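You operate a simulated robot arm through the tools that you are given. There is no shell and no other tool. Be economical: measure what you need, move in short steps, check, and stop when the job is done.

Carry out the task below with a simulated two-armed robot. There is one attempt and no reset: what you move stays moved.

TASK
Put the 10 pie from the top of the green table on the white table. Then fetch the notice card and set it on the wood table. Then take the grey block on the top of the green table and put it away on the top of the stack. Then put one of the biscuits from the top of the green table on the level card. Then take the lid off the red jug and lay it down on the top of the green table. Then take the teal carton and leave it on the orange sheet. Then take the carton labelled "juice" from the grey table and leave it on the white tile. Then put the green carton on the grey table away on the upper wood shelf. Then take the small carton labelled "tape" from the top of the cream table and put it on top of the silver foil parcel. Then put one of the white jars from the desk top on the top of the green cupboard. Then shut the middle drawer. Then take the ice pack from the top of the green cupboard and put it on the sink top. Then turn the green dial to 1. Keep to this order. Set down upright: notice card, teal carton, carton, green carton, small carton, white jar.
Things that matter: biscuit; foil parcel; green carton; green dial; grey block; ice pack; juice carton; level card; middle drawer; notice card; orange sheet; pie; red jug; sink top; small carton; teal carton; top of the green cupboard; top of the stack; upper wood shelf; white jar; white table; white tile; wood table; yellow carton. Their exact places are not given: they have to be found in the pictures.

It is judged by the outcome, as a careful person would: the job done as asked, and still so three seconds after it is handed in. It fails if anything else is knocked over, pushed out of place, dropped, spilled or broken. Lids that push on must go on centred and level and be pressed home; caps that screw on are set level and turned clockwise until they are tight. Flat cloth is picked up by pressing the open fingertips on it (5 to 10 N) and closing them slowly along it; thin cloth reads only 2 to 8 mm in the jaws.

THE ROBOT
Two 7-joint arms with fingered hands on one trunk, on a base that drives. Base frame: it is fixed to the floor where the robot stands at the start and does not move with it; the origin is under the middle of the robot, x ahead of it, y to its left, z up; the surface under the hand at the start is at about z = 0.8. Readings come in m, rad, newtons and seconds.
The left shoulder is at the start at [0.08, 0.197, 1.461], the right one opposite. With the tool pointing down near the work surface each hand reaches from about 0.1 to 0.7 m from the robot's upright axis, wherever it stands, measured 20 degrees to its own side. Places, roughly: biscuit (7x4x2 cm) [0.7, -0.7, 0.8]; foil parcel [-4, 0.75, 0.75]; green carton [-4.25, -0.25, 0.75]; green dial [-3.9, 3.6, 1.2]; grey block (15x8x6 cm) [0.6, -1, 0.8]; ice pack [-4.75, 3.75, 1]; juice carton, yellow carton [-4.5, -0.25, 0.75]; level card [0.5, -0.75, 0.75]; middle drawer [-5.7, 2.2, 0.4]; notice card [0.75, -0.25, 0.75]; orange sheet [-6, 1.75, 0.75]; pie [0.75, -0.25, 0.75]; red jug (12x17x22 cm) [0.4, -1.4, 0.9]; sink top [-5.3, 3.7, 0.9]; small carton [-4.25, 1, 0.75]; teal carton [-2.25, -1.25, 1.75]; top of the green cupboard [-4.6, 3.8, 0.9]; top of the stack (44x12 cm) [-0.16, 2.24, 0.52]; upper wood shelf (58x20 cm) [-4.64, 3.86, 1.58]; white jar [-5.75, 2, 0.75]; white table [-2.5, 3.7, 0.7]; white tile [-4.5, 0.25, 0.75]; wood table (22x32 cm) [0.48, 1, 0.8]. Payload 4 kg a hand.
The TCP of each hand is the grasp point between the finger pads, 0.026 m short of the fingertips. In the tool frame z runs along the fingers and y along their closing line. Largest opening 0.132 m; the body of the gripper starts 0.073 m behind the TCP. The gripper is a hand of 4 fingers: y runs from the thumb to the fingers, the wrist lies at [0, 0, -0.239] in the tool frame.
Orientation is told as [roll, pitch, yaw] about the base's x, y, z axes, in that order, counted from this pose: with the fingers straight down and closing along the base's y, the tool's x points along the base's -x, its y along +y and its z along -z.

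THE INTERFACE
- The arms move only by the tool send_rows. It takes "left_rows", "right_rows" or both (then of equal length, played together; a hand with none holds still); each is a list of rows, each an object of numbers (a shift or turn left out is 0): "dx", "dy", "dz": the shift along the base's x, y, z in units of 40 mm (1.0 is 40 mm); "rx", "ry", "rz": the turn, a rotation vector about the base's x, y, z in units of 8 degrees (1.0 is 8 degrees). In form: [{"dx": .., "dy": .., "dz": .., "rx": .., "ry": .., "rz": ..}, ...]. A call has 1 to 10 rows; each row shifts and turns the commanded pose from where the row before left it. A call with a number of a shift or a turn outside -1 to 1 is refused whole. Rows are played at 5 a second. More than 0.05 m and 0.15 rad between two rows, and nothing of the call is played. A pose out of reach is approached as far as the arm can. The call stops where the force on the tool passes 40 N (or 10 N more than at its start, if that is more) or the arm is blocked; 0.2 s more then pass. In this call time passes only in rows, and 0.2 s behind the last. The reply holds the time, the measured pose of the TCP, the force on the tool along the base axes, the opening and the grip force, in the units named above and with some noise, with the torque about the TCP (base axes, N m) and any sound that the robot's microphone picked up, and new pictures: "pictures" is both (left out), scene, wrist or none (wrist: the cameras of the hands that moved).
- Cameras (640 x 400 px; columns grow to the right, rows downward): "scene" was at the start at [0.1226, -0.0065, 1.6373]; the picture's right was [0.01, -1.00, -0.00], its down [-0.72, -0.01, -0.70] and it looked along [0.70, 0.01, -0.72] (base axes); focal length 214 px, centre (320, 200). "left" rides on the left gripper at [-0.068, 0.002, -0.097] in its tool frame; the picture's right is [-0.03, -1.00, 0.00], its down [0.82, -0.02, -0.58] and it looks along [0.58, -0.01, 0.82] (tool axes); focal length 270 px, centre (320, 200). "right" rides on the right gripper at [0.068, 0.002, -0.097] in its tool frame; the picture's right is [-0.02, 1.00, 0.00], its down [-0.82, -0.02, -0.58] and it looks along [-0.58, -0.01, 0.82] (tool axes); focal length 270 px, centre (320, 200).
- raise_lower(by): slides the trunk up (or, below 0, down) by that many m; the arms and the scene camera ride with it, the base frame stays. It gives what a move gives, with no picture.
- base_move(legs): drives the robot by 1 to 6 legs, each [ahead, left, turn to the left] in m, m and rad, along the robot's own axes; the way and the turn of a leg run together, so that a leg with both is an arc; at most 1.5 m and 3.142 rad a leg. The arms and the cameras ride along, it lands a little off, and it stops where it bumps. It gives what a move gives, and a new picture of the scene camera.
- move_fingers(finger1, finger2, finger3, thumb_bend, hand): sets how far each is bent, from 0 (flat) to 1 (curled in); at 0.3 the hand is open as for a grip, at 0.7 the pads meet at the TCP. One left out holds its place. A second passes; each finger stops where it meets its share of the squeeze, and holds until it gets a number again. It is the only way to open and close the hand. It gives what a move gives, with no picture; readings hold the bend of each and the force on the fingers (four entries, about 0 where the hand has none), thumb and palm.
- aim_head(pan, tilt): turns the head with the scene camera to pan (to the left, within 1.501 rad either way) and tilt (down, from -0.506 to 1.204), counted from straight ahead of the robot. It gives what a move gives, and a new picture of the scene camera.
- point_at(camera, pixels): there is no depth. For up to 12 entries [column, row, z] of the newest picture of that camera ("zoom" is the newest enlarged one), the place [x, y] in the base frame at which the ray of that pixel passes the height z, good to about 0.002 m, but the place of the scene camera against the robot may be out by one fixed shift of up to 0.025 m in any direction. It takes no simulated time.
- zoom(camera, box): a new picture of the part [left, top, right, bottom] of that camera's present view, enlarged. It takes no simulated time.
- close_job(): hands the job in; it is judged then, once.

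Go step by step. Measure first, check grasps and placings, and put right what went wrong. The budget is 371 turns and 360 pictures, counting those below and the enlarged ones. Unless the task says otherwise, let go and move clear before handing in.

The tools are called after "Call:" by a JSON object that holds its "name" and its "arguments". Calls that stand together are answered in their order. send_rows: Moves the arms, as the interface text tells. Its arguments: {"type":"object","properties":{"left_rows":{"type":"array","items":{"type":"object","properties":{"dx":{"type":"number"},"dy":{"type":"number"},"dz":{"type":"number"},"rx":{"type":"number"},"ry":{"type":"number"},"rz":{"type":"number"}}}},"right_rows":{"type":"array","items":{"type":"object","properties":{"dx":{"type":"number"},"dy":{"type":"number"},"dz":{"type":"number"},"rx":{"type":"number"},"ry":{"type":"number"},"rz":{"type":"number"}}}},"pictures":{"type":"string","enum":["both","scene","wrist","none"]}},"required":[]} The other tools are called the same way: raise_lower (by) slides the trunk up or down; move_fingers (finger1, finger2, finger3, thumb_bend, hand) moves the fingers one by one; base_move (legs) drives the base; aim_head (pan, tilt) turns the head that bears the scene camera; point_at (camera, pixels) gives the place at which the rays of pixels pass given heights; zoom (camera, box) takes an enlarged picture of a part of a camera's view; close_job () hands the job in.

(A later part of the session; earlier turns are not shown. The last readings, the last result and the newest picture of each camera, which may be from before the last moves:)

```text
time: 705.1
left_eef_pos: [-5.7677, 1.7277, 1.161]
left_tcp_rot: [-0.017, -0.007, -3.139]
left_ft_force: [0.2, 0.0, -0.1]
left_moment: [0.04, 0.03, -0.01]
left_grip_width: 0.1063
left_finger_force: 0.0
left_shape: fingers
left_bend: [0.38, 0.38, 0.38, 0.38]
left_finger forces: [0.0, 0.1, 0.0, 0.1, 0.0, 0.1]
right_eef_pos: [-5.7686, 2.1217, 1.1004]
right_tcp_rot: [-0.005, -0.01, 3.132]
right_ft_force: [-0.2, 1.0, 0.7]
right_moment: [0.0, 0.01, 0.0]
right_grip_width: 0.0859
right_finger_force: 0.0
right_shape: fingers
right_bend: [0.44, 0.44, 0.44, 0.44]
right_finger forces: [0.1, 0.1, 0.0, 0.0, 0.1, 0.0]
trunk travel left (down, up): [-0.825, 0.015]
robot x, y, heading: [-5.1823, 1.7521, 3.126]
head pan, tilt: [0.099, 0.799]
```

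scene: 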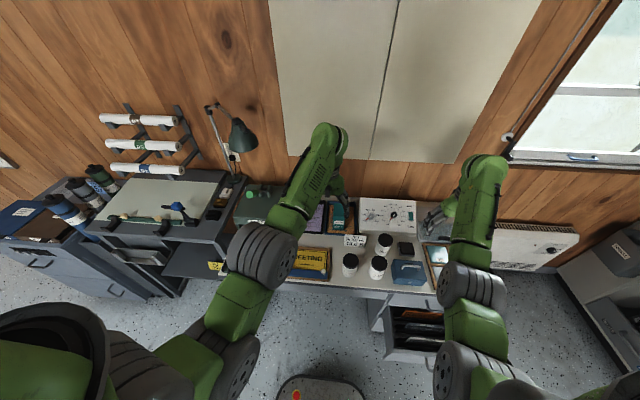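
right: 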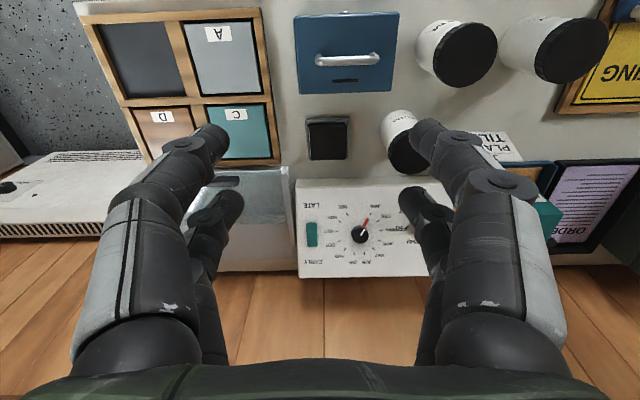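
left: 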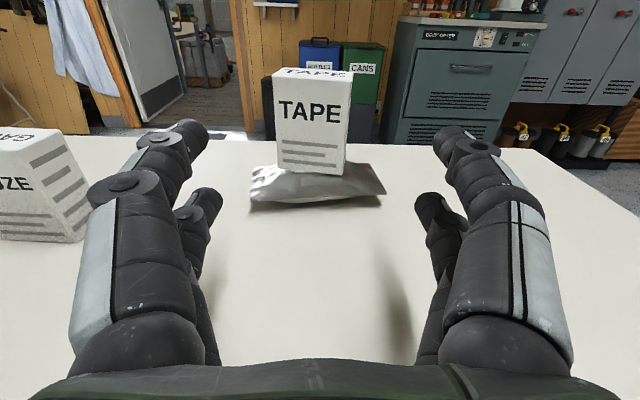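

HONEY (the jar nearest the MEETING tray) has the most room. I bring the right hand over it.

Call:
{"name": "send_rows", "arguments": {"right_rows": [{"dy": -0.9}, {"dy": -0.9}, {"dy": -0.9}, {"dy": -0.9}, {"dy": -0.9}, {"dy": -0.9}, {"dy": -0.9}, {"dy": -0.9, "dx": 0.4}], "left_rows": [{"dy": -0.5}, {"dy": -0.5}, {"dy": -0.5}, {"dx": 0.8}, {"dx": 0.8}, {"dx": 0.8}, {"dx": 0}, {"dx": 0}], "pictures": "wrist"}}

```text
time: 706.9
left_eef_pos: [-5.6796, 1.6684, 1.1505]
left_tcp_rot: [-0.018, -0.009, -3.138]
left_ft_force: [0.7, 0.5, -0.7]
left_moment: [0.0, 0.01, -0.02]
left_grip_width: 0.1065
left_finger_force: 0.1
left_shape: fingers
left_bend: [0.38, 0.38, 0.38, 0.38]
left_finger forces: [0.0, 0.0, 0.0, 0.0, 0.1, 0.0]
left hand out of reach, approached as far as the arm can: row 6
right_eef_pos: [-5.75, 1.834, 1.1017]
right_tcp_rot: [-0.008, -0.011, 3.132]
right_ft_force: [0.2, -0.9, 0.4]
right_moment: [0.0, 0.01, -0.02]
right_grip_width: 0.0863
right_finger_force: 0.0
right_shape: fingers
right_bend: [0.44, 0.44, 0.44, 0.44]
right_finger forces: [0.0, 0.0, 0.1, 0.0, 0.0, 0.0]
trunk travel left (down, up): [-0.825, 0.015]
robot x, y, heading: [-5.1845, 1.7546, 3.129]
head pan, tilt: [0.099, 0.799]
```

right: 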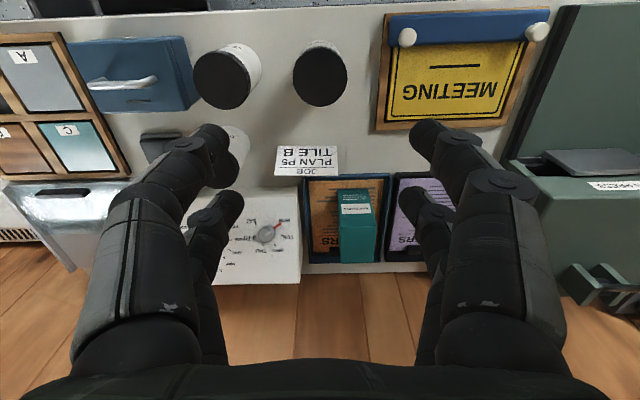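
left: 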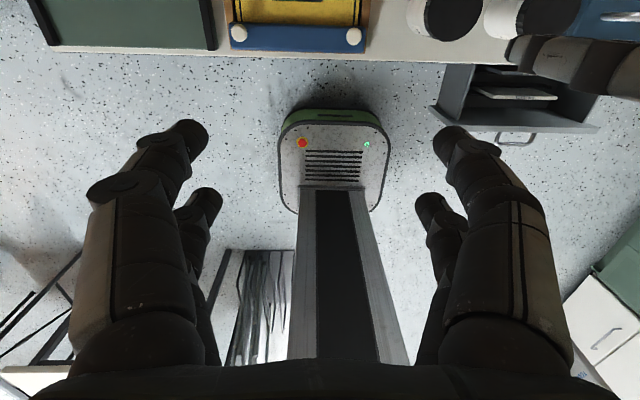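

The HONEY lid is right under the hand at (-5.746,1.833). I descend and grip it.

Call:
{"name": "move_fingers", "arguments": {"hand": "right", "finger1": 0.4, "finger2": 0.4, "finger3": 0.4, "thumb_bend": 0.4}}

Call:
{"name": "send_rows", "arguments": {"right_rows": [{"dz": -1}, {"dz": -1}, {"dz": -1}, {"dz": -1}, {"dz": -0.8}], "pictures": "wrist"}}

```text
time: 707.9
left_eef_pos: [-5.6808, 1.6698, 1.1494]
left_tcp_rot: [-0.015, -0.008, -3.139]
left_ft_force: [1.0, 0.1, -0.5]
left_moment: [-0.01, -0.01, -0.05]
left_grip_width: 0.1062
left_finger_force: 0.0
left_shape: fingers
left_bend: [0.38, 0.38, 0.38, 0.38]
left_finger forces: [0.0, 0.1, 0.0, 0.0, 0.0, 0.0]
right_eef_pos: [-5.7513, 1.8359, 1.0997]
right_tcp_rot: [-0.005, -0.01, 3.129]
right_ft_force: [0.1, -0.8, -0.2]
right_moment: [0.0, 0.0, 0.02]
right_grip_width: 0.0991
right_finger_force: 0.1
right_shape: fingers
right_bend: [0.4, 0.4, 0.4, 0.4]
right_finger forces: [0.0, 0.0, 0.0, 0.0, 0.0, 0.1]
trunk travel left (down, up): [-0.825, 0.015]
robot x, y, heading: [-5.1839, 1.7489, 3.133]
head pan, tilt: [0.099, 0.799]
```

```text
time: 709.1
left_eef_pos: [-5.6798, 1.6704, 1.1497]
left_tcp_rot: [-0.016, -0.007, -3.14]
left_ft_force: [-0.1, -0.5, -0.1]
left_moment: [-0.02, -0.01, 0.0]
left_grip_width: 0.1063
left_finger_force: 0.0
left_shape: fingers
left_bend: [0.38, 0.38, 0.38, 0.38]
left_finger forces: [0.0, 0.0, 0.0, 0.1, 0.0, 0.1]
right_eef_pos: [-5.7509, 1.8352, 0.9096]
right_tcp_rot: [-0.004, -0.009, 3.129]
right_ft_force: [-0.7, -0.1, -0.8]
right_moment: [-0.01, -0.06, 0.0]
right_grip_width: 0.0995
right_finger_force: 0.0
right_shape: fingers
right_bend: [0.4, 0.4, 0.4, 0.4]
right_finger forces: [0.0, 0.1, 0.1, 0.0, 0.1, 0.1]
trunk travel left (down, up): [-0.825, 0.015]
robot x, y, heading: [-5.1847, 1.7495, 3.131]
head pan, tilt: [0.099, 0.799]
```

right: 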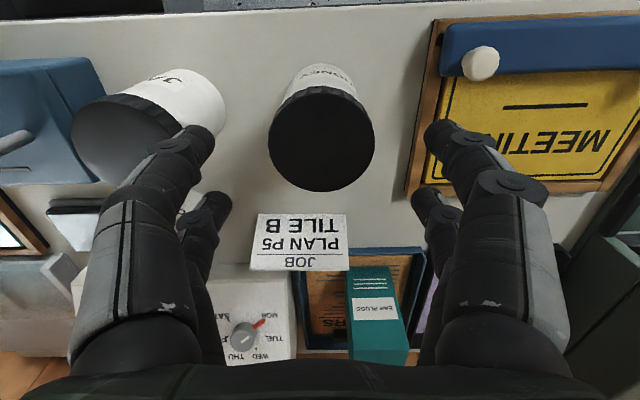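

Call:
{"name": "send_rows", "arguments": {"right_rows": [{"dx": 0.15, "dz": -0.9}, {"dz": -0.9}, {"dz": -0.7}], "pictures": "wrist"}}

Call:
{"name": "move_fingers", "arguments": {"hand": "right", "finger1": 0.58, "finger2": 0.58, "finger3": 0.58, "thumb_bend": 0.58}}

```text
time: 709.9
left_eef_pos: [-5.681, 1.6686, 1.1503]
left_tcp_rot: [-0.016, -0.005, -3.14]
left_ft_force: [1.0, 0.1, 0.5]
left_moment: [-0.01, 0.01, 0.04]
left_grip_width: 0.1061
left_finger_force: 0.0
left_shape: fingers
left_bend: [0.38, 0.38, 0.38, 0.38]
left_finger forces: [0.1, 0.0, 0.1, 0.1, 0.0, 0.0]
right_eef_pos: [-5.7457, 1.8335, 0.8056]
right_tcp_rot: [-0.006, -0.008, 3.13]
right_ft_force: [0.8, 0.0, 0.1]
right_moment: [0.0, -0.01, -0.02]
right_grip_width: 0.0994
right_finger_force: 0.1
right_shape: fingers
right_bend: [0.4, 0.4, 0.4, 0.4]
right_finger forces: [0.1, 0.1, 0.0, 0.1, 0.0, 0.0]
trunk travel left (down, up): [-0.825, 0.015]
robot x, y, heading: [-5.1843, 1.7481, 3.133]
head pan, tilt: [0.099, 0.799]
```

right: 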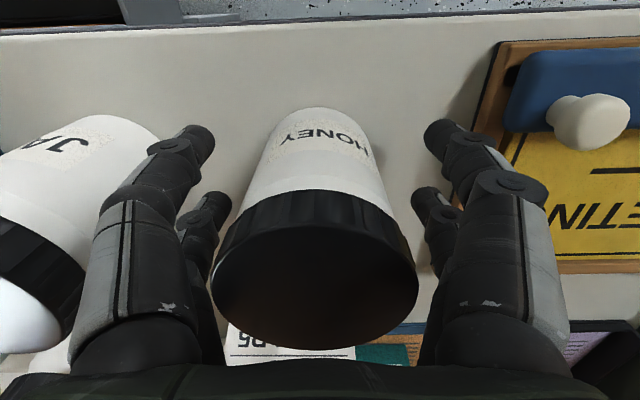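

```text
time: 710.9
left_eef_pos: [-5.6804, 1.6681, 1.1499]
left_tcp_rot: [-0.017, -0.008, -3.141]
left_ft_force: [0.0, -0.7, -0.6]
left_moment: [0.01, -0.01, -0.01]
left_grip_width: 0.1061
left_finger_force: 0.1
left_shape: fingers
left_bend: [0.38, 0.38, 0.38, 0.38]
left_finger forces: [0.0, 0.1, 0.0, 0.0, 0.1, 0.0]
right_eef_pos: [-5.7456, 1.8338, 0.8067]
right_tcp_rot: [-0.004, -0.009, 3.129]
right_ft_force: [1.6, 0.3, 0.1]
right_moment: [-0.04, -0.04, 0.03]
right_grip_width: 0.0439
right_finger_force: 3.3
right_shape: fingers
right_bend: [0.57, 0.53, 0.53, 0.57]
right_finger forces: [0.0, 2.5, 2.6, 0.0, 0.5, 0.0]
trunk travel left (down, up): [-0.825, 0.015]
robot x, y, heading: [-5.1844, 1.7492, 3.134]
head pan, tilt: [0.099, 0.799]
```

Call:
{"name": "move_fingers", "arguments": {"hand": "right", "finger1": 0.68, "finger2": 0.65, "finger3": 0.65, "thumb_bend": 0.68}}

Call:
{"name": "send_rows", "arguments": {"right_rows": [{"dz": 0.4}, {"dz": 0.6}], "pictures": "wrist"}}

```text
time: 711.9
left_eef_pos: [-5.6816, 1.6694, 1.1501]
left_tcp_rot: [-0.018, -0.008, -3.139]
left_ft_force: [1.2, 0.1, 0.5]
left_moment: [0.01, -0.04, 0.02]
left_grip_width: 0.1065
left_finger_force: 0.1
left_shape: fingers
left_bend: [0.38, 0.38, 0.38, 0.38]
left_finger forces: [0.0, 0.0, 0.0, 0.0, 0.0, 0.0]
right_eef_pos: [-5.7458, 1.8342, 0.8073]
right_tcp_rot: [-0.006, -0.009, 3.129]
right_ft_force: [0.0, 0.9, 0.6]
right_moment: [-0.02, 0.0, -0.04]
right_grip_width: 0.0364
right_finger_force: 14.5
right_shape: fingers
right_bend: [0.59, 0.53, 0.54, 0.63]
right_finger forces: [6.4, 8.4, 6.1, 0.1, 7.8, 0.0]
trunk travel left (down, up): [-0.825, 0.015]
robot x, y, heading: [-5.1876, 1.7524, 3.127]
head pan, tilt: [0.099, 0.799]
```

```text
time: 712.5
left_eef_pos: [-5.6797, 1.6692, 1.1506]
left_tcp_rot: [-0.016, -0.008, -3.139]
left_ft_force: [0.3, 0.5, 0.0]
left_moment: [-0.04, 0.0, 0.0]
left_grip_width: 0.1065
left_finger_force: 0.1
left_shape: fingers
left_bend: [0.38, 0.38, 0.38, 0.38]
left_finger forces: [0.0, 0.0, 0.1, 0.0, 0.0, 0.0]
right_eef_pos: [-5.7456, 1.8335, 0.8474]
right_tcp_rot: [-0.008, -0.007, 3.129]
right_ft_force: [-0.5, 0.4, -3.6]
right_moment: [-0.02, 0.0, -0.02]
right_grip_width: 0.0354
right_finger_force: 14.3
right_shape: fingers
right_bend: [0.59, 0.53, 0.54, 0.63]
right_finger forces: [6.0, 8.5, 6.2, 0.0, 7.6, 0.0]
trunk travel left (down, up): [-0.825, 0.015]
robot x, y, heading: [-5.186, 1.7501, 3.128]
head pan, tilt: [0.099, 0.799]
```

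right: 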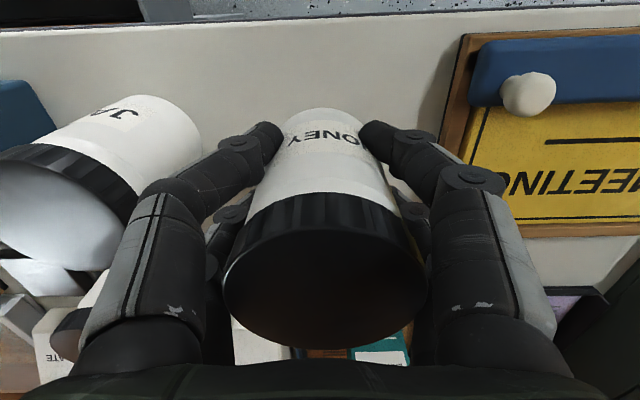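

Call:
{"name": "send_rows", "arguments": {"right_rows": [{"dz": 1}, {"dz": 1}, {"dz": 1}, {"dz": 1}, {"dz": 1}, {"dz": 1}], "pictures": "none"}}

Call:
{"name": "base_move", "arguments": {"legs": [[-0.4, 0, 0.012], [0, -0.5, 0], [0, 0, -1.57], [0.5, -0.2, 0]]}}

Call:
{"name": "aim_head", "arguments": {"pan": 0, "tilt": 0.7}}

```text
time: 713.9
left_eef_pos: [-5.68, 1.6682, 1.1506]
left_tcp_rot: [-0.016, -0.007, -3.138]
left_ft_force: [-0.1, 0.3, -0.1]
left_moment: [0.02, 0.0, 0.0]
left_grip_width: 0.1062
left_finger_force: 0.0
left_shape: fingers
left_bend: [0.38, 0.38, 0.38, 0.38]
left_finger forces: [0.0, 0.1, 0.0, 0.0, 0.1, 0.0]
right_eef_pos: [-5.7449, 1.8358, 1.0901]
right_tcp_rot: [-0.006, -0.006, 3.13]
right_ft_force: [-0.2, -0.2, -2.6]
right_moment: [0.02, -0.03, -0.03]
right_grip_width: 0.0342
right_finger_force: 14.3
right_shape: fingers
right_bend: [0.59, 0.53, 0.54, 0.63]
right_finger forces: [5.5, 8.5, 6.6, 0.2, 7.8, 0.0]
trunk travel left (down, up): [-0.825, 0.015]
robot x, y, heading: [-5.1839, 1.7496, 3.13]
head pan, tilt: [0.099, 0.799]
```

```text
time: 725.5
left_eef_pos: [-4.6734, 3.2379, 1.1517]
left_tcp_rot: [-0.018, -0.008, 1.594]
left_ft_force: [-0.6, -0.6, 0.2]
left_moment: [0.0, 0.01, 0.03]
left_grip_width: 0.1063
left_finger_force: 0.1
left_shape: fingers
left_bend: [0.38, 0.38, 0.38, 0.38]
left_finger forces: [0.0, 0.0, 0.0, 0.0, 0.0, 0.0]
right_eef_pos: [-4.5098, 3.3065, 1.0892]
right_tcp_rot: [-0.008, -0.012, 1.582]
right_ft_force: [0.1, -0.4, -2.8]
right_moment: [-0.04, 0.01, -0.01]
right_grip_width: 0.0329
right_finger_force: 13.4
right_shape: fingers
right_bend: [0.59, 0.53, 0.54, 0.64]
right_finger forces: [5.3, 8.3, 6.4, 0.1, 7.1, 0.0]
trunk travel left (down, up): [-0.825, 0.015]
robot x, y, heading: [-4.5784, 2.7447, 1.575]
head pan, tilt: [0.099, 0.799]
```

scene: 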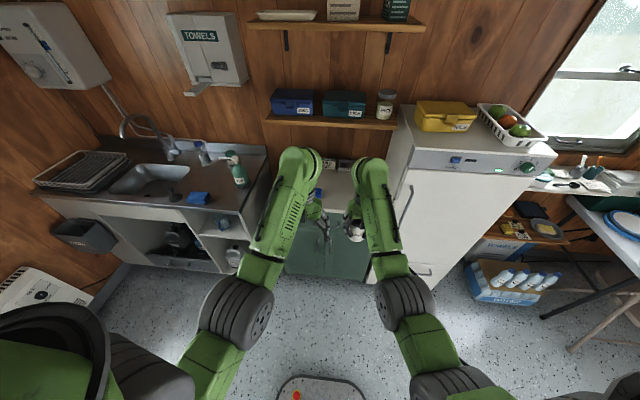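

```text
time: 726.1
left_eef_pos: [-4.6745, 3.2397, 1.1499]
left_tcp_rot: [-0.017, -0.008, 1.594]
left_ft_force: [-0.3, -1.0, 0.4]
left_moment: [0.02, 0.0, 0.02]
left_grip_width: 0.1062
left_finger_force: 0.1
left_shape: fingers
left_bend: [0.38, 0.38, 0.38, 0.38]
left_finger forces: [0.0, 0.0, 0.0, 0.0, 0.0, 0.0]
right_eef_pos: [-4.5086, 3.3082, 1.0897]
right_tcp_rot: [-0.008, -0.007, 1.582]
right_ft_force: [-0.8, 0.4, -2.5]
right_moment: [-0.01, -0.02, 0.02]
right_grip_width: 0.033
right_finger_force: 13.2
right_shape: fingers
right_bend: [0.59, 0.53, 0.54, 0.64]
right_finger forces: [5.4, 8.3, 6.5, 0.0, 7.0, 0.0]
trunk travel left (down, up): [-0.825, 0.015]
robot x, y, heading: [-4.5816, 2.7434, 1.578]
head pan, tilt: [0.0, 0.7]
```

scene: 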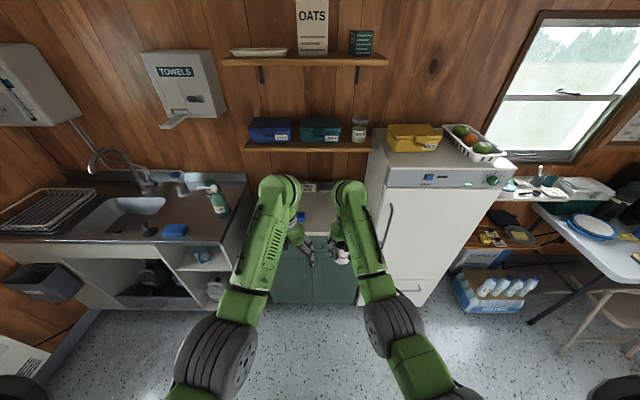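

Call:
{"name": "send_rows", "arguments": {"left_rows": [{"dx": -0.9, "dy": -0.4}, {"dx": -0.9, "dy": -0.4}, {"dx": -0.9}], "right_rows": [{"dx": -0.1}, {"dx": 0}, {"dx": 0}], "pictures": "wrist"}}

Call:
{"name": "base_move", "arguments": {"legs": [[0.23, 0, 0]]}}

```text
time: 726.9
left_eef_pos: [-4.7781, 3.2251, 1.1265]
left_tcp_rot: [-0.016, -0.009, 1.593]
left_ft_force: [-0.6, -0.3, 0.1]
left_moment: [-0.04, 0.03, 0.0]
left_grip_width: 0.1063
left_finger_force: 0.0
left_shape: fingers
left_bend: [0.38, 0.38, 0.38, 0.38]
left_finger forces: [0.1, 0.0, 0.0, 0.0, 0.0, 0.1]
left hand out of reach, approached as far as the arm can: row 1, 2
right_eef_pos: [-4.5126, 3.3085, 1.0897]
right_tcp_rot: [-0.005, -0.007, 1.581]
right_ft_force: [-0.2, -0.3, -3.2]
right_moment: [-0.04, -0.02, 0.0]
right_grip_width: 0.0327
right_finger_force: 12.9
right_shape: fingers
right_bend: [0.59, 0.53, 0.54, 0.64]
right_finger forces: [5.3, 8.3, 6.6, 0.1, 7.0, 0.0]
trunk travel left (down, up): [-0.825, 0.015]
robot x, y, heading: [-4.5836, 2.7429, 1.581]
head pan, tilt: [0.0, 0.7]
```

right: 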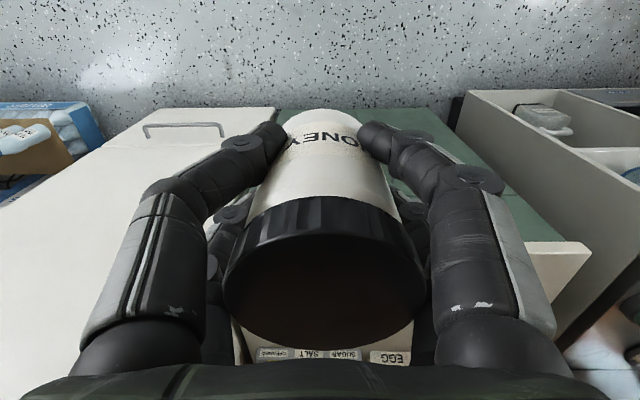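
left: 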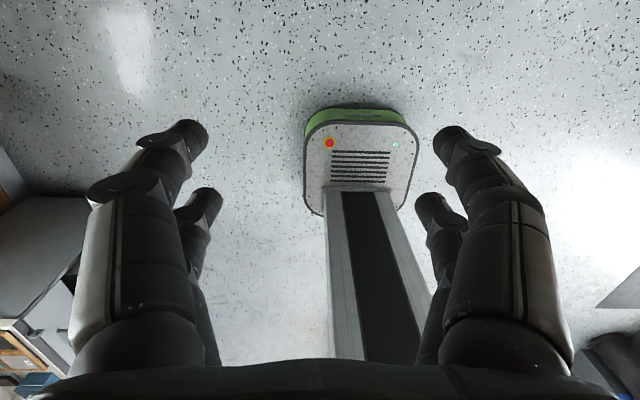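

```text
time: 728.7
left_eef_pos: [-4.779, 3.4499, 1.1288]
left_tcp_rot: [-0.014, -0.012, 1.593]
left_ft_force: [0.1, 0.1, -0.3]
left_moment: [0.01, 0.0, 0.01]
left_grip_width: 0.1061
left_finger_force: 0.1
left_shape: fingers
left_bend: [0.38, 0.38, 0.38, 0.38]
left_finger forces: [0.0, 0.1, 0.0, 0.0, 0.0, 0.1]
right_eef_pos: [-4.5158, 3.5329, 1.0921]
right_tcp_rot: [-0.006, -0.012, 1.582]
right_ft_force: [-0.3, -0.3, -3.1]
right_moment: [0.01, -0.02, -0.04]
right_grip_width: 0.0326
right_finger_force: 13.9
right_shape: fingers
right_bend: [0.59, 0.53, 0.54, 0.64]
right_finger forces: [5.3, 8.3, 6.5, 0.1, 7.0, 0.0]
trunk travel left (down, up): [-0.825, 0.015]
robot x, y, heading: [-4.5846, 2.9729, 1.579]
head pan, tilt: [0.0, 0.7]
```

scene: 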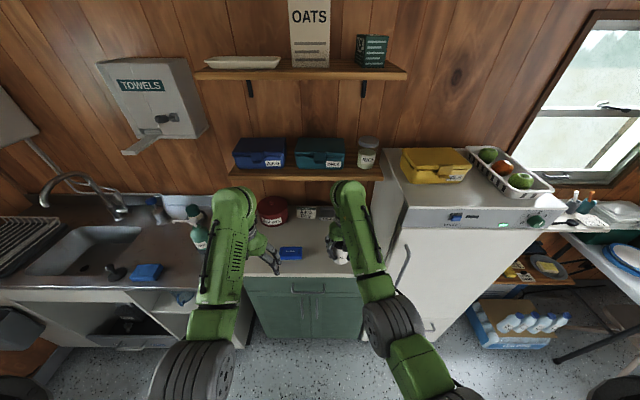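

Jar is steady. I move it over (-4.52,3.62) and lower onto the cupboard top (≈0.887).

Call:
{"name": "send_rows", "arguments": {"right_rows": [{"dy": 1}, {"dy": 1, "dx": -0.1}, {"dz": -1}, {"dz": -1}, {"dz": -1}], "pictures": "both"}}

```text
time: 729.9
left_eef_pos: [-4.7781, 3.4546, 1.1249]
left_tcp_rot: [-0.016, -0.006, 1.596]
left_ft_force: [-0.7, -0.6, -0.4]
left_moment: [0.02, 0.04, 0.0]
left_grip_width: 0.1063
left_finger_force: 0.0
left_shape: fingers
left_bend: [0.38, 0.38, 0.38, 0.38]
left_finger forces: [0.0, 0.0, 0.0, 0.1, 0.0, 0.1]
right_eef_pos: [-4.5198, 3.6197, 0.9678]
right_tcp_rot: [-0.005, -0.008, 1.578]
right_ft_force: [0.0, 0.1, -3.9]
right_moment: [-0.04, -0.02, -0.01]
right_grip_width: 0.032
right_finger_force: 13.9
right_shape: fingers
right_bend: [0.59, 0.53, 0.54, 0.64]
right_finger forces: [5.3, 8.7, 6.8, 0.0, 7.2, 0.0]
trunk travel left (down, up): [-0.825, 0.015]
robot x, y, heading: [-4.585, 2.9742, 1.58]
head pan, tilt: [0.0, 0.7]
```

scene: 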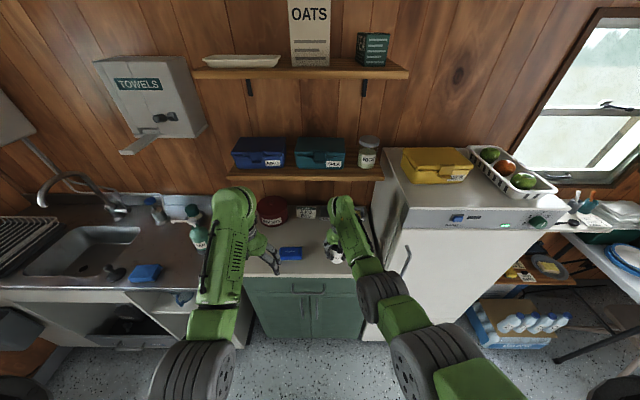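
right: 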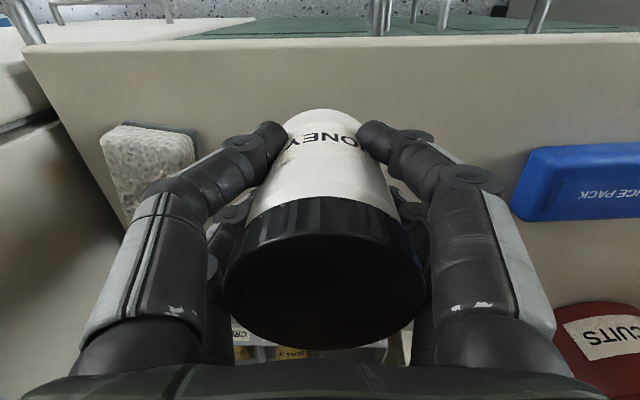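

Call:
{"name": "send_rows", "arguments": {"right_rows": [{"dz": -0.3}, {"dz": -0.2}, {"dz": -0.15}, {"dz": -0.12}], "pictures": "none"}}

```text
time: 730.9
left_eef_pos: [-4.7783, 3.4549, 1.127]
left_tcp_rot: [-0.016, -0.009, 1.594]
left_ft_force: [-0.1, -0.2, 0.4]
left_moment: [0.04, -0.01, 0.0]
left_grip_width: 0.1064
left_finger_force: 0.0
left_shape: fingers
left_bend: [0.38, 0.38, 0.38, 0.38]
left_finger forces: [0.1, 0.0, 0.0, 0.0, 0.0, 0.0]
right_eef_pos: [-4.5189, 3.6166, 0.9375]
right_tcp_rot: [-0.007, -0.008, 1.582]
right_ft_force: [0.1, 0.3, -3.2]
right_moment: [-0.01, -0.03, -0.01]
right_grip_width: 0.0322
right_finger_force: 14.5
right_shape: fingers
right_bend: [0.59, 0.53, 0.54, 0.64]
right_finger forces: [5.5, 8.6, 6.8, 0.0, 7.3, 0.0]
trunk travel left (down, up): [-0.825, 0.015]
robot x, y, heading: [-4.5816, 2.9734, 1.581]
head pan, tilt: [0.0, 0.7]
```

Call:
{"name": "send_rows", "arguments": {"right_rows": [{"dz": -0.12}, {"dz": -0.12}, {"dz": -0.12}], "pictures": "wrist"}}

```text
time: 731.7
left_eef_pos: [-4.7786, 3.4493, 1.1287]
left_tcp_rot: [-0.018, -0.012, 1.594]
left_ft_force: [-0.4, 0.4, -0.6]
left_moment: [0.01, -0.01, 0.03]
left_grip_width: 0.1065
left_finger_force: 0.1
left_shape: fingers
left_bend: [0.38, 0.38, 0.38, 0.38]
left_finger forces: [0.0, 0.0, 0.0, 0.0, 0.0, 0.0]
right_eef_pos: [-4.5193, 3.6168, 0.9308]
right_tcp_rot: [-0.005, -0.021, 1.579]
right_ft_force: [1.9, 1.3, 31.0]
right_moment: [0.06, 0.05, -0.19]
right_grip_width: 0.0283
right_finger_force: 20.8
right_shape: fingers
right_bend: [0.62, 0.54, 0.55, 0.66]
right_finger forces: [7.3, 13.9, 11.5, 0.1, 8.9, 0.0]
trunk travel left (down, up): [-0.825, 0.015]
robot x, y, heading: [-4.5825, 2.9702, 1.577]
head pan, tilt: [0.0, 0.7]
```

right: 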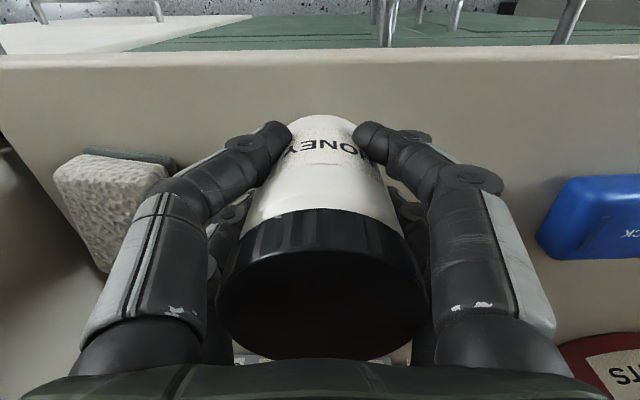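

Contact at 0.931. Ease, open and rise.

Call:
{"name": "send_rows", "arguments": {"right_rows": [{"dz": 0.12}], "pictures": "none"}}

Call:
{"name": "move_fingers", "arguments": {"hand": "right", "finger1": 0.4, "finger2": 0.4, "finger3": 0.4, "thumb_bend": 0.4}}

Call:
{"name": "send_rows", "arguments": {"right_rows": [{"dz": 0.5}, {"dz": 0.9}, {"dz": 0.9}, {"dz": 0.9}, {"dz": 0.9}], "pictures": "wrist"}}

```text
time: 732.1
left_eef_pos: [-4.7798, 3.4527, 1.1281]
left_tcp_rot: [-0.015, -0.009, 1.593]
left_ft_force: [1.7, -0.9, -0.7]
left_moment: [0.02, -0.01, 0.0]
left_grip_width: 0.1065
left_finger_force: 0.1
left_shape: fingers
left_bend: [0.38, 0.38, 0.38, 0.38]
left_finger forces: [0.0, 0.0, 0.0, 0.0, 0.0, 0.0]
right_eef_pos: [-4.521, 3.617, 0.9313]
right_tcp_rot: [-0.006, -0.013, 1.581]
right_ft_force: [0.1, 5.0, 22.6]
right_moment: [0.25, 0.09, -0.16]
right_grip_width: 0.0279
right_finger_force: 19.7
right_shape: fingers
right_bend: [0.62, 0.54, 0.55, 0.65]
right_finger forces: [6.4, 14.7, 10.8, 0.1, 7.7, 0.1]
trunk travel left (down, up): [-0.825, 0.015]
robot x, y, heading: [-4.5812, 2.9714, 1.581]
head pan, tilt: [0.0, 0.7]
```

```text
time: 733.1
left_eef_pos: [-4.78, 3.4537, 1.1263]
left_tcp_rot: [-0.016, -0.008, 1.595]
left_ft_force: [-0.4, -0.2, -0.3]
left_moment: [-0.04, -0.01, 0.02]
left_grip_width: 0.1063
left_finger_force: 0.0
left_shape: fingers
left_bend: [0.38, 0.38, 0.38, 0.38]
left_finger forces: [0.0, 0.0, 0.0, 0.0, 0.1, 0.0]
right_eef_pos: [-4.5191, 3.6164, 0.9275]
right_tcp_rot: [-0.007, -0.007, 1.581]
right_ft_force: [-0.4, -0.5, -1.3]
right_moment: [0.03, -0.03, 0.01]
right_grip_width: 0.099
right_finger_force: 0.3
right_shape: fingers
right_bend: [0.4, 0.4, 0.4, 0.4]
right_finger forces: [0.0, 0.4, 0.1, 0.1, 0.0, 0.0]
trunk travel left (down, up): [-0.825, 0.015]
robot x, y, heading: [-4.5827, 2.9702, 1.586]
head pan, tilt: [0.0, 0.7]
```

```text
time: 734.3
left_eef_pos: [-4.7798, 3.4534, 1.1265]
left_tcp_rot: [-0.016, -0.008, 1.594]
left_ft_force: [0.7, 0.2, 0.8]
left_moment: [0.01, -0.01, -0.02]
left_grip_width: 0.1064
left_finger_force: 0.0
left_shape: fingers
left_bend: [0.38, 0.38, 0.38, 0.38]
left_finger forces: [0.0, 0.0, 0.1, 0.1, 0.0, 0.1]
right_eef_pos: [-4.5201, 3.6134, 1.0922]
right_tcp_rot: [-0.004, -0.009, 1.581]
right_ft_force: [0.3, 0.6, 0.3]
right_moment: [-0.06, 0.02, 0.01]
right_grip_width: 0.0999
right_finger_force: 0.0
right_shape: fingers
right_bend: [0.4, 0.4, 0.4, 0.4]
right_finger forces: [0.0, 0.0, 0.0, 0.0, 0.0, 0.0]
trunk travel left (down, up): [-0.825, 0.015]
robot x, y, heading: [-4.586, 2.9696, 1.578]
head pan, tilt: [0.0, 0.7]
```

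right: 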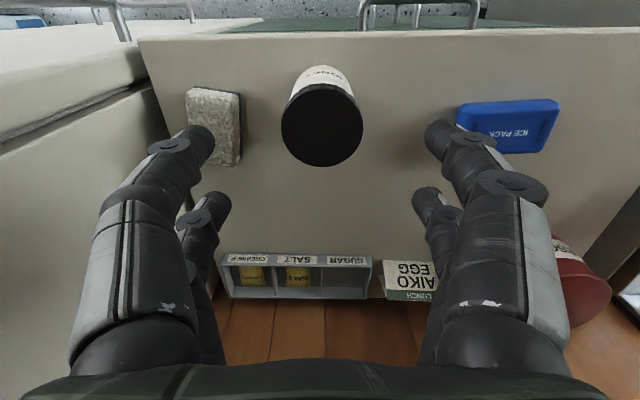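

The jar stands on the cupboard. Next the middle drawer: I close the right fingers into a pusher, back off and go to the desk.

Call:
{"name": "base_move", "arguments": {"legs": [[-0.72, 0, 0], [0, 0, 1.565], [0.3, 0.08, 0]]}}

Call:
{"name": "move_fingers", "arguments": {"hand": "right", "finger1": 0.72, "finger2": 0.72, "finger3": 0.72, "thumb_bend": 0.72}}

Call:
{"name": "aim_head", "arguments": {"pan": -0.1, "tilt": 0.9}}

```text
time: 743.7
left_eef_pos: [-5.3465, 1.9776, 1.1293]
left_tcp_rot: [-0.017, -0.01, -3.12]
left_ft_force: [0.6, 0.5, -0.2]
left_moment: [0.01, 0.06, 0.02]
left_grip_width: 0.1063
left_finger_force: 0.1
left_shape: fingers
left_bend: [0.38, 0.38, 0.38, 0.38]
left_finger forces: [0.1, 0.0, 0.0, 0.0, 0.1, 0.0]
right_eef_pos: [-5.5083, 2.237, 1.0939]
right_tcp_rot: [-0.005, -0.011, -3.133]
right_ft_force: [0.3, 0.7, -0.1]
right_moment: [0.02, 0.02, 0.01]
right_grip_width: 0.0994
right_finger_force: 0.0
right_shape: fingers
right_bend: [0.4, 0.4, 0.4, 0.4]
right_finger forces: [0.1, 0.0, 0.0, 0.0, 0.0, 0.1]
trunk travel left (down, up): [-0.825, 0.015]
robot x, y, heading: [-4.8662, 2.1719, -3.133]
head pan, tilt: [0.0, 0.7]
```

scene: 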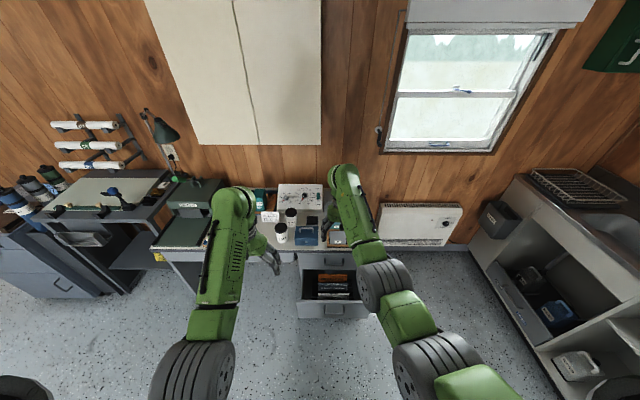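

```text
time: 744.7
left_eef_pos: [-5.3496, 1.9757, 1.1262]
left_tcp_rot: [-0.017, -0.008, -3.121]
left_ft_force: [-0.2, 0.4, 0.5]
left_moment: [0.02, -0.03, 0.02]
left_grip_width: 0.1061
left_finger_force: 0.0
left_shape: fingers
left_bend: [0.38, 0.38, 0.38, 0.38]
left_finger forces: [0.0, 0.0, 0.0, 0.1, 0.0, 0.0]
right_eef_pos: [-5.5116, 2.235, 1.0905]
right_tcp_rot: [-0.007, -0.006, -3.135]
right_ft_force: [-0.5, -0.4, 0.7]
right_moment: [-0.01, 0.0, -0.01]
right_grip_width: 0.0
right_finger_force: 0.0
right_shape: fingers
right_bend: [0.71, 0.71, 0.71, 0.71]
right_finger forces: [0.0, 0.0, 0.1, 0.0, 0.1, 0.1]
trunk travel left (down, up): [-0.825, 0.015]
robot x, y, heading: [-4.8682, 2.1696, -3.135]
head pan, tilt: [0.0, 0.7]
```

```text
time: 745.4
left_eef_pos: [-5.3504, 1.9766, 1.1275]
left_tcp_rot: [-0.016, -0.01, -3.119]
left_ft_force: [-0.4, 0.8, 0.7]
left_moment: [0.02, 0.0, -0.01]
left_grip_width: 0.1062
left_finger_force: 0.1
left_shape: fingers
left_bend: [0.38, 0.38, 0.38, 0.38]
left_finger forces: [0.0, 0.0, 0.0, 0.0, 0.0, 0.0]
right_eef_pos: [-5.5105, 2.2366, 1.0902]
right_tcp_rot: [-0.006, -0.009, -3.133]
right_ft_force: [0.6, -0.5, 0.0]
right_moment: [0.0, -0.01, -0.01]
right_grip_width: 0.0001
right_finger_force: 0.0
right_shape: fingers
right_bend: [0.71, 0.71, 0.71, 0.71]
right_finger forces: [0.1, 0.1, 0.0, 0.0, 0.0, 0.0]
trunk travel left (down, up): [-0.825, 0.015]
robot x, y, heading: [-4.8643, 2.1738, -3.131]
head pan, tilt: [-0.099, 0.901]
```

scene: 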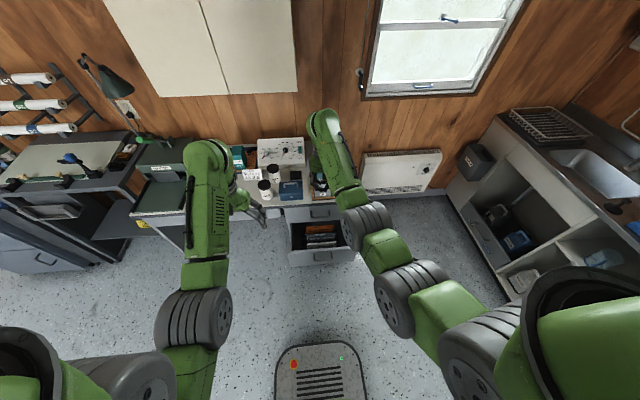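

Call:
{"name": "zoom", "arguments": {"camera": "scene", "box": [260, 170, 400, 280]}}

Call:
{"name": "point_at", "arguments": {"camera": "scene", "pixels": [[290, 251, 0.5], [354, 247, 0.5], [290, 251, 0.55], [354, 247, 0.55], [290, 251, 0.6], [354, 247, 0.6], [320, 207, 0.72], [287, 222, 0.6], [345, 218, 0.6], [290, 266, 0.4], [355, 260, 0.4]]}}

```text
3.64 times, centred on (330, 225) of scene
```

zoom: 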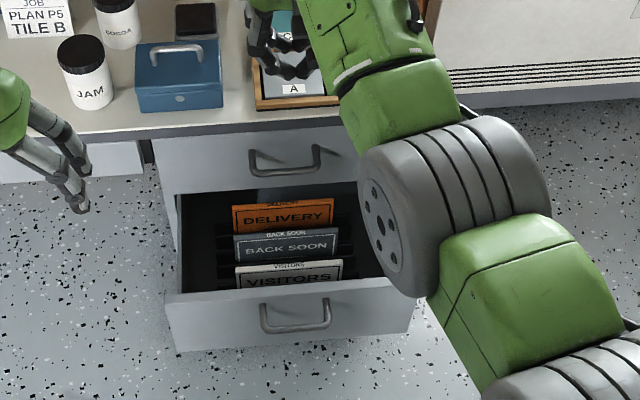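

```text
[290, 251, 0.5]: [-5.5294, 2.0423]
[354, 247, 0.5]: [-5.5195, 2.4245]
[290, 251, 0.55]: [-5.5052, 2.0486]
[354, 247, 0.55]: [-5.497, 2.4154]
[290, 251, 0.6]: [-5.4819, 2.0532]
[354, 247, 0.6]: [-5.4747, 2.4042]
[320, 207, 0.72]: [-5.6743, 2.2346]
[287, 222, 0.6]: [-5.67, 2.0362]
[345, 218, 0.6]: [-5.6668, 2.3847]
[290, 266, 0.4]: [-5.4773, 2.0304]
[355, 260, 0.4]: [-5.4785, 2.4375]
```

The drawer face is at x≈-5.49, z 0.42–0.56, y 2.05–2.42. I back off, lower the trunk and retract the arm so it can push from close by.

Call:
{"name": "base_move", "arguments": {"legs": [[-0.2, 0, 0]]}}

Call:
{"name": "raise_lower", "arguments": {"by": -0.56}}

Call:
{"name": "send_rows", "arguments": {"right_rows": [{"dx": 0.8}, {"dx": 0.8}, {"dx": 0.8}, {"dx": 0.8}, {"dx": 0.8}, {"dx": 0.8}], "pictures": "scene"}}

```text
time: 747.0
left_eef_pos: [-5.1543, 1.9775, 1.1235]
left_tcp_rot: [-0.015, -0.003, -3.118]
left_ft_force: [0.2, 0.0, 0.6]
left_moment: [0.0, 0.0, 0.01]
left_grip_width: 0.1061
left_finger_force: 0.1
left_shape: fingers
left_bend: [0.38, 0.38, 0.38, 0.38]
left_finger forces: [0.1, 0.1, 0.0, 0.1, 0.0, 0.0]
right_eef_pos: [-5.3154, 2.2386, 1.0887]
right_tcp_rot: [-0.006, -0.003, -3.133]
right_ft_force: [0.8, 0.0, 0.2]
right_moment: [-0.04, -0.02, 0.0]
right_grip_width: 0.0001
right_finger_force: 0.0
right_shape: fingers
right_bend: [0.71, 0.71, 0.71, 0.71]
right_finger forces: [0.0, 0.0, 0.1, 0.1, 0.0, 0.0]
trunk travel left (down, up): [-0.825, 0.015]
robot x, y, heading: [-4.6684, 2.17, -3.134]
head pan, tilt: [-0.099, 0.901]
```

scene: 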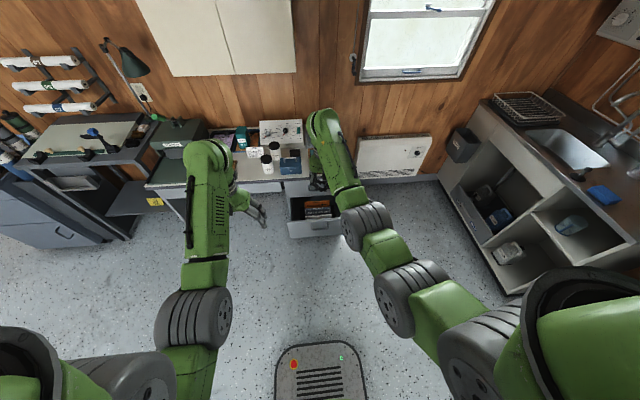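

```text
refused: -0.56 is not a number from -0.4 to 0.4
```

```text
time: 748.4
left_eef_pos: [-5.1495, 1.9787, 1.1267]
left_tcp_rot: [-0.016, -0.009, -3.118]
left_ft_force: [0.3, 0.2, 0.0]
left_moment: [0.01, 0.01, -0.01]
left_grip_width: 0.1062
left_finger_force: 0.0
left_shape: fingers
left_bend: [0.38, 0.38, 0.38, 0.38]
left_finger forces: [0.1, 0.0, 0.0, 0.0, 0.1, 0.0]
right_eef_pos: [-5.1163, 2.2376, 1.0906]
right_tcp_rot: [-0.003, -0.008, -3.133]
right_ft_force: [0.3, -0.1, 0.1]
right_moment: [0.01, 0.05, 0.01]
right_grip_width: 0.0001
right_finger_force: 0.0
right_shape: fingers
right_bend: [0.71, 0.71, 0.71, 0.71]
right_finger forces: [0.0, 0.1, 0.1, 0.1, 0.0, 0.1]
trunk travel left (down, up): [-0.825, 0.015]
robot x, y, heading: [-4.6667, 2.176, -3.128]
head pan, tilt: [-0.099, 0.901]
```

scene: 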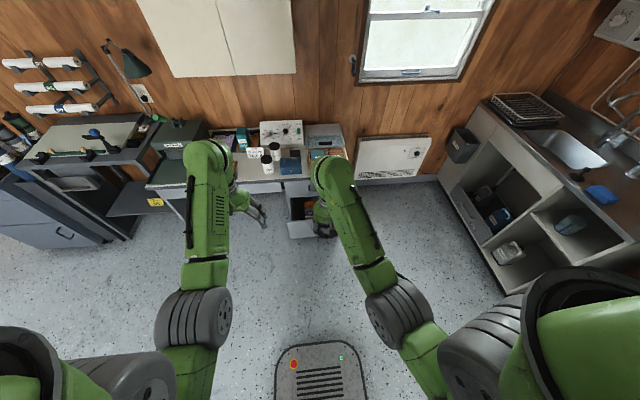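

Call:
{"name": "raise_lower", "arguments": {"by": -0.4}}

Call:
{"name": "raise_lower", "arguments": {"by": -0.165}}

Call:
{"name": "base_move", "arguments": {"legs": [[0.24, 0, 0]]}}

Call:
{"name": "send_rows", "arguments": {"right_rows": [{"dx": 0}], "pictures": "wrist"}}

```text
time: 752.2
left_eef_pos: [-5.1496, 1.9769, 0.7268]
left_tcp_rot: [-0.015, -0.01, -3.118]
left_ft_force: [0.7, -0.1, 0.1]
left_moment: [0.0, -0.03, 0.02]
left_grip_width: 0.1064
left_finger_force: 0.0
left_shape: fingers
left_bend: [0.38, 0.38, 0.38, 0.38]
left_finger forces: [0.0, 0.0, 0.0, 0.0, 0.1, 0.0]
right_eef_pos: [-5.1175, 2.2361, 0.691]
right_tcp_rot: [-0.005, -0.008, -3.133]
right_ft_force: [0.3, 0.1, 0.1]
right_moment: [0.01, -0.01, 0.01]
right_grip_width: 0.0002
right_finger_force: 0.0
right_shape: fingers
right_bend: [0.71, 0.71, 0.71, 0.71]
right_finger forces: [0.0, 0.0, 0.0, 0.0, 0.1, 0.1]
trunk travel left (down, up): [-0.425, 0.415]
robot x, y, heading: [-4.6694, 2.1761, -3.133]
head pan, tilt: [-0.099, 0.901]
```

```text
time: 754.1
left_eef_pos: [-5.1502, 1.9775, 0.5606]
left_tcp_rot: [-0.016, -0.009, -3.117]
left_ft_force: [0.6, -1.0, -1.4]
left_moment: [0.03, -0.03, 0.0]
left_grip_width: 0.1061
left_finger_force: 0.0
left_shape: fingers
left_bend: [0.38, 0.38, 0.38, 0.38]
left_finger forces: [0.0, 0.0, 0.0, 0.0, 0.0, 0.1]
right_eef_pos: [-5.1186, 2.2362, 0.5247]
right_tcp_rot: [-0.005, -0.008, -3.133]
right_ft_force: [0.3, 0.3, 0.2]
right_moment: [-0.01, 0.01, 0.01]
right_grip_width: 0.0
right_finger_force: 0.1
right_shape: fingers
right_bend: [0.71, 0.71, 0.71, 0.71]
right_finger forces: [0.0, 0.0, 0.0, 0.0, 0.0, 0.0]
trunk travel left (down, up): [-0.26, 0.58]
robot x, y, heading: [-4.6675, 2.1747, -3.129]
head pan, tilt: [-0.099, 0.901]
```

```text
time: 755.9
left_eef_pos: [-5.3937, 1.9751, 0.561]
left_tcp_rot: [-0.015, -0.005, -3.12]
left_ft_force: [0.7, 0.3, 0.4]
left_moment: [-0.01, -0.06, 0.01]
left_grip_width: 0.1062
left_finger_force: 0.0
left_shape: fingers
left_bend: [0.38, 0.38, 0.38, 0.38]
left_finger forces: [0.1, 0.1, 0.1, 0.1, 0.0, 0.0]
right_eef_pos: [-5.3608, 2.2348, 0.5253]
right_tcp_rot: [-0.005, -0.006, -3.13]
right_ft_force: [-0.2, -0.2, 0.6]
right_moment: [-0.01, 0.02, -0.01]
right_grip_width: 0.0
right_finger_force: 0.1
right_shape: fingers
right_bend: [0.71, 0.71, 0.71, 0.71]
right_finger forces: [0.1, 0.0, 0.1, 0.0, 0.1, 0.0]
trunk travel left (down, up): [-0.26, 0.58]
robot x, y, heading: [-4.9112, 2.1701, -3.129]
head pan, tilt: [-0.099, 0.901]
```

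scene: 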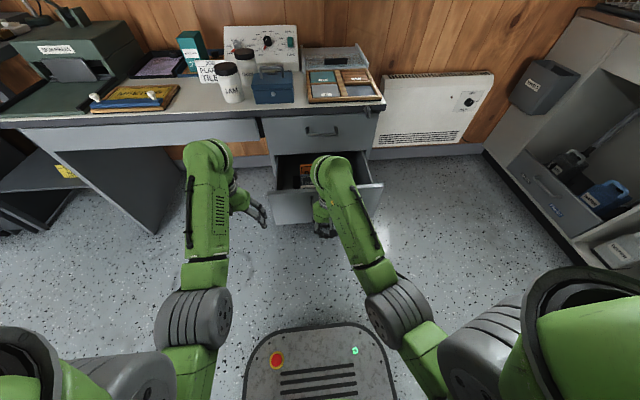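

```text
time: 756.3
left_eef_pos: [-5.3918, 1.9745, 0.5619]
left_tcp_rot: [-0.015, -0.009, -3.12]
left_ft_force: [0.3, -0.1, 0.1]
left_moment: [0.01, -0.02, 0.0]
left_grip_width: 0.1061
left_finger_force: 0.1
left_shape: fingers
left_bend: [0.38, 0.38, 0.38, 0.38]
left_finger forces: [0.0, 0.0, 0.0, 0.0, 0.1, 0.1]
right_eef_pos: [-5.3614, 2.2343, 0.5253]
right_tcp_rot: [-0.005, -0.01, -3.131]
right_ft_force: [0.2, 0.7, -0.1]
right_moment: [0.01, 0.0, 0.03]
right_grip_width: 0.0003
right_finger_force: 0.0
right_shape: fingers
right_bend: [0.71, 0.71, 0.71, 0.71]
right_finger forces: [0.0, 0.0, 0.0, 0.0, 0.0, 0.0]
trunk travel left (down, up): [-0.26, 0.58]
robot x, y, heading: [-4.9135, 2.1705, -3.127]
head pan, tilt: [-0.099, 0.901]
```

right: 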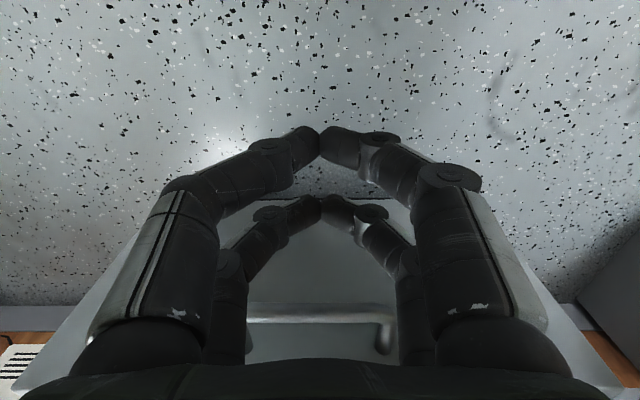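

The handle bar is level with the fingers (z≈0.52). I push straight toward the desk.

Call:
{"name": "send_rows", "arguments": {"right_rows": [{"dx": -0.8}, {"dx": -0.8}, {"dx": -0.8}, {"dx": -0.8}, {"dx": -0.8}, {"dx": -0.8}], "pictures": "scene"}}

```text
time: 757.7
left_eef_pos: [-5.3939, 1.9739, 0.5611]
left_tcp_rot: [-0.015, -0.008, -3.119]
left_ft_force: [0.1, -0.7, -0.1]
left_moment: [0.01, 0.02, -0.01]
left_grip_width: 0.1062
left_finger_force: 0.0
left_shape: fingers
left_bend: [0.38, 0.38, 0.38, 0.38]
left_finger forces: [0.0, 0.0, 0.1, 0.1, 0.1, 0.0]
right_eef_pos: [-5.5516, 2.2332, 0.5269]
right_tcp_rot: [-0.007, -0.008, -3.131]
right_ft_force: [0.0, 0.4, 0.2]
right_moment: [-0.01, 0.0, -0.02]
right_grip_width: 0.0001
right_finger_force: 0.1
right_shape: fingers
right_bend: [0.71, 0.71, 0.71, 0.71]
right_finger forces: [0.0, 0.0, 0.0, 0.1, 0.0, 0.0]
trunk travel left (down, up): [-0.26, 0.58]
robot x, y, heading: [-4.9103, 2.1753, -3.131]
head pan, tilt: [-0.099, 0.901]
```

scene: 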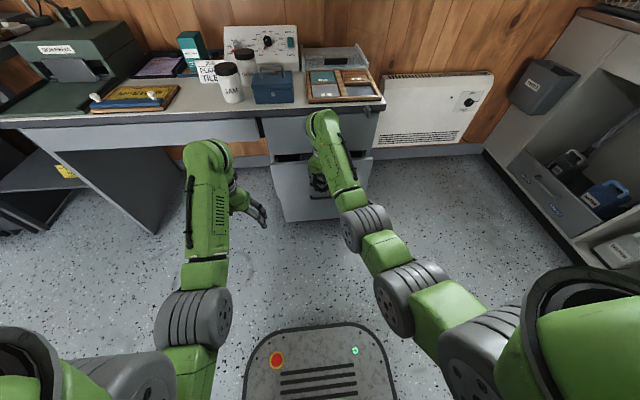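

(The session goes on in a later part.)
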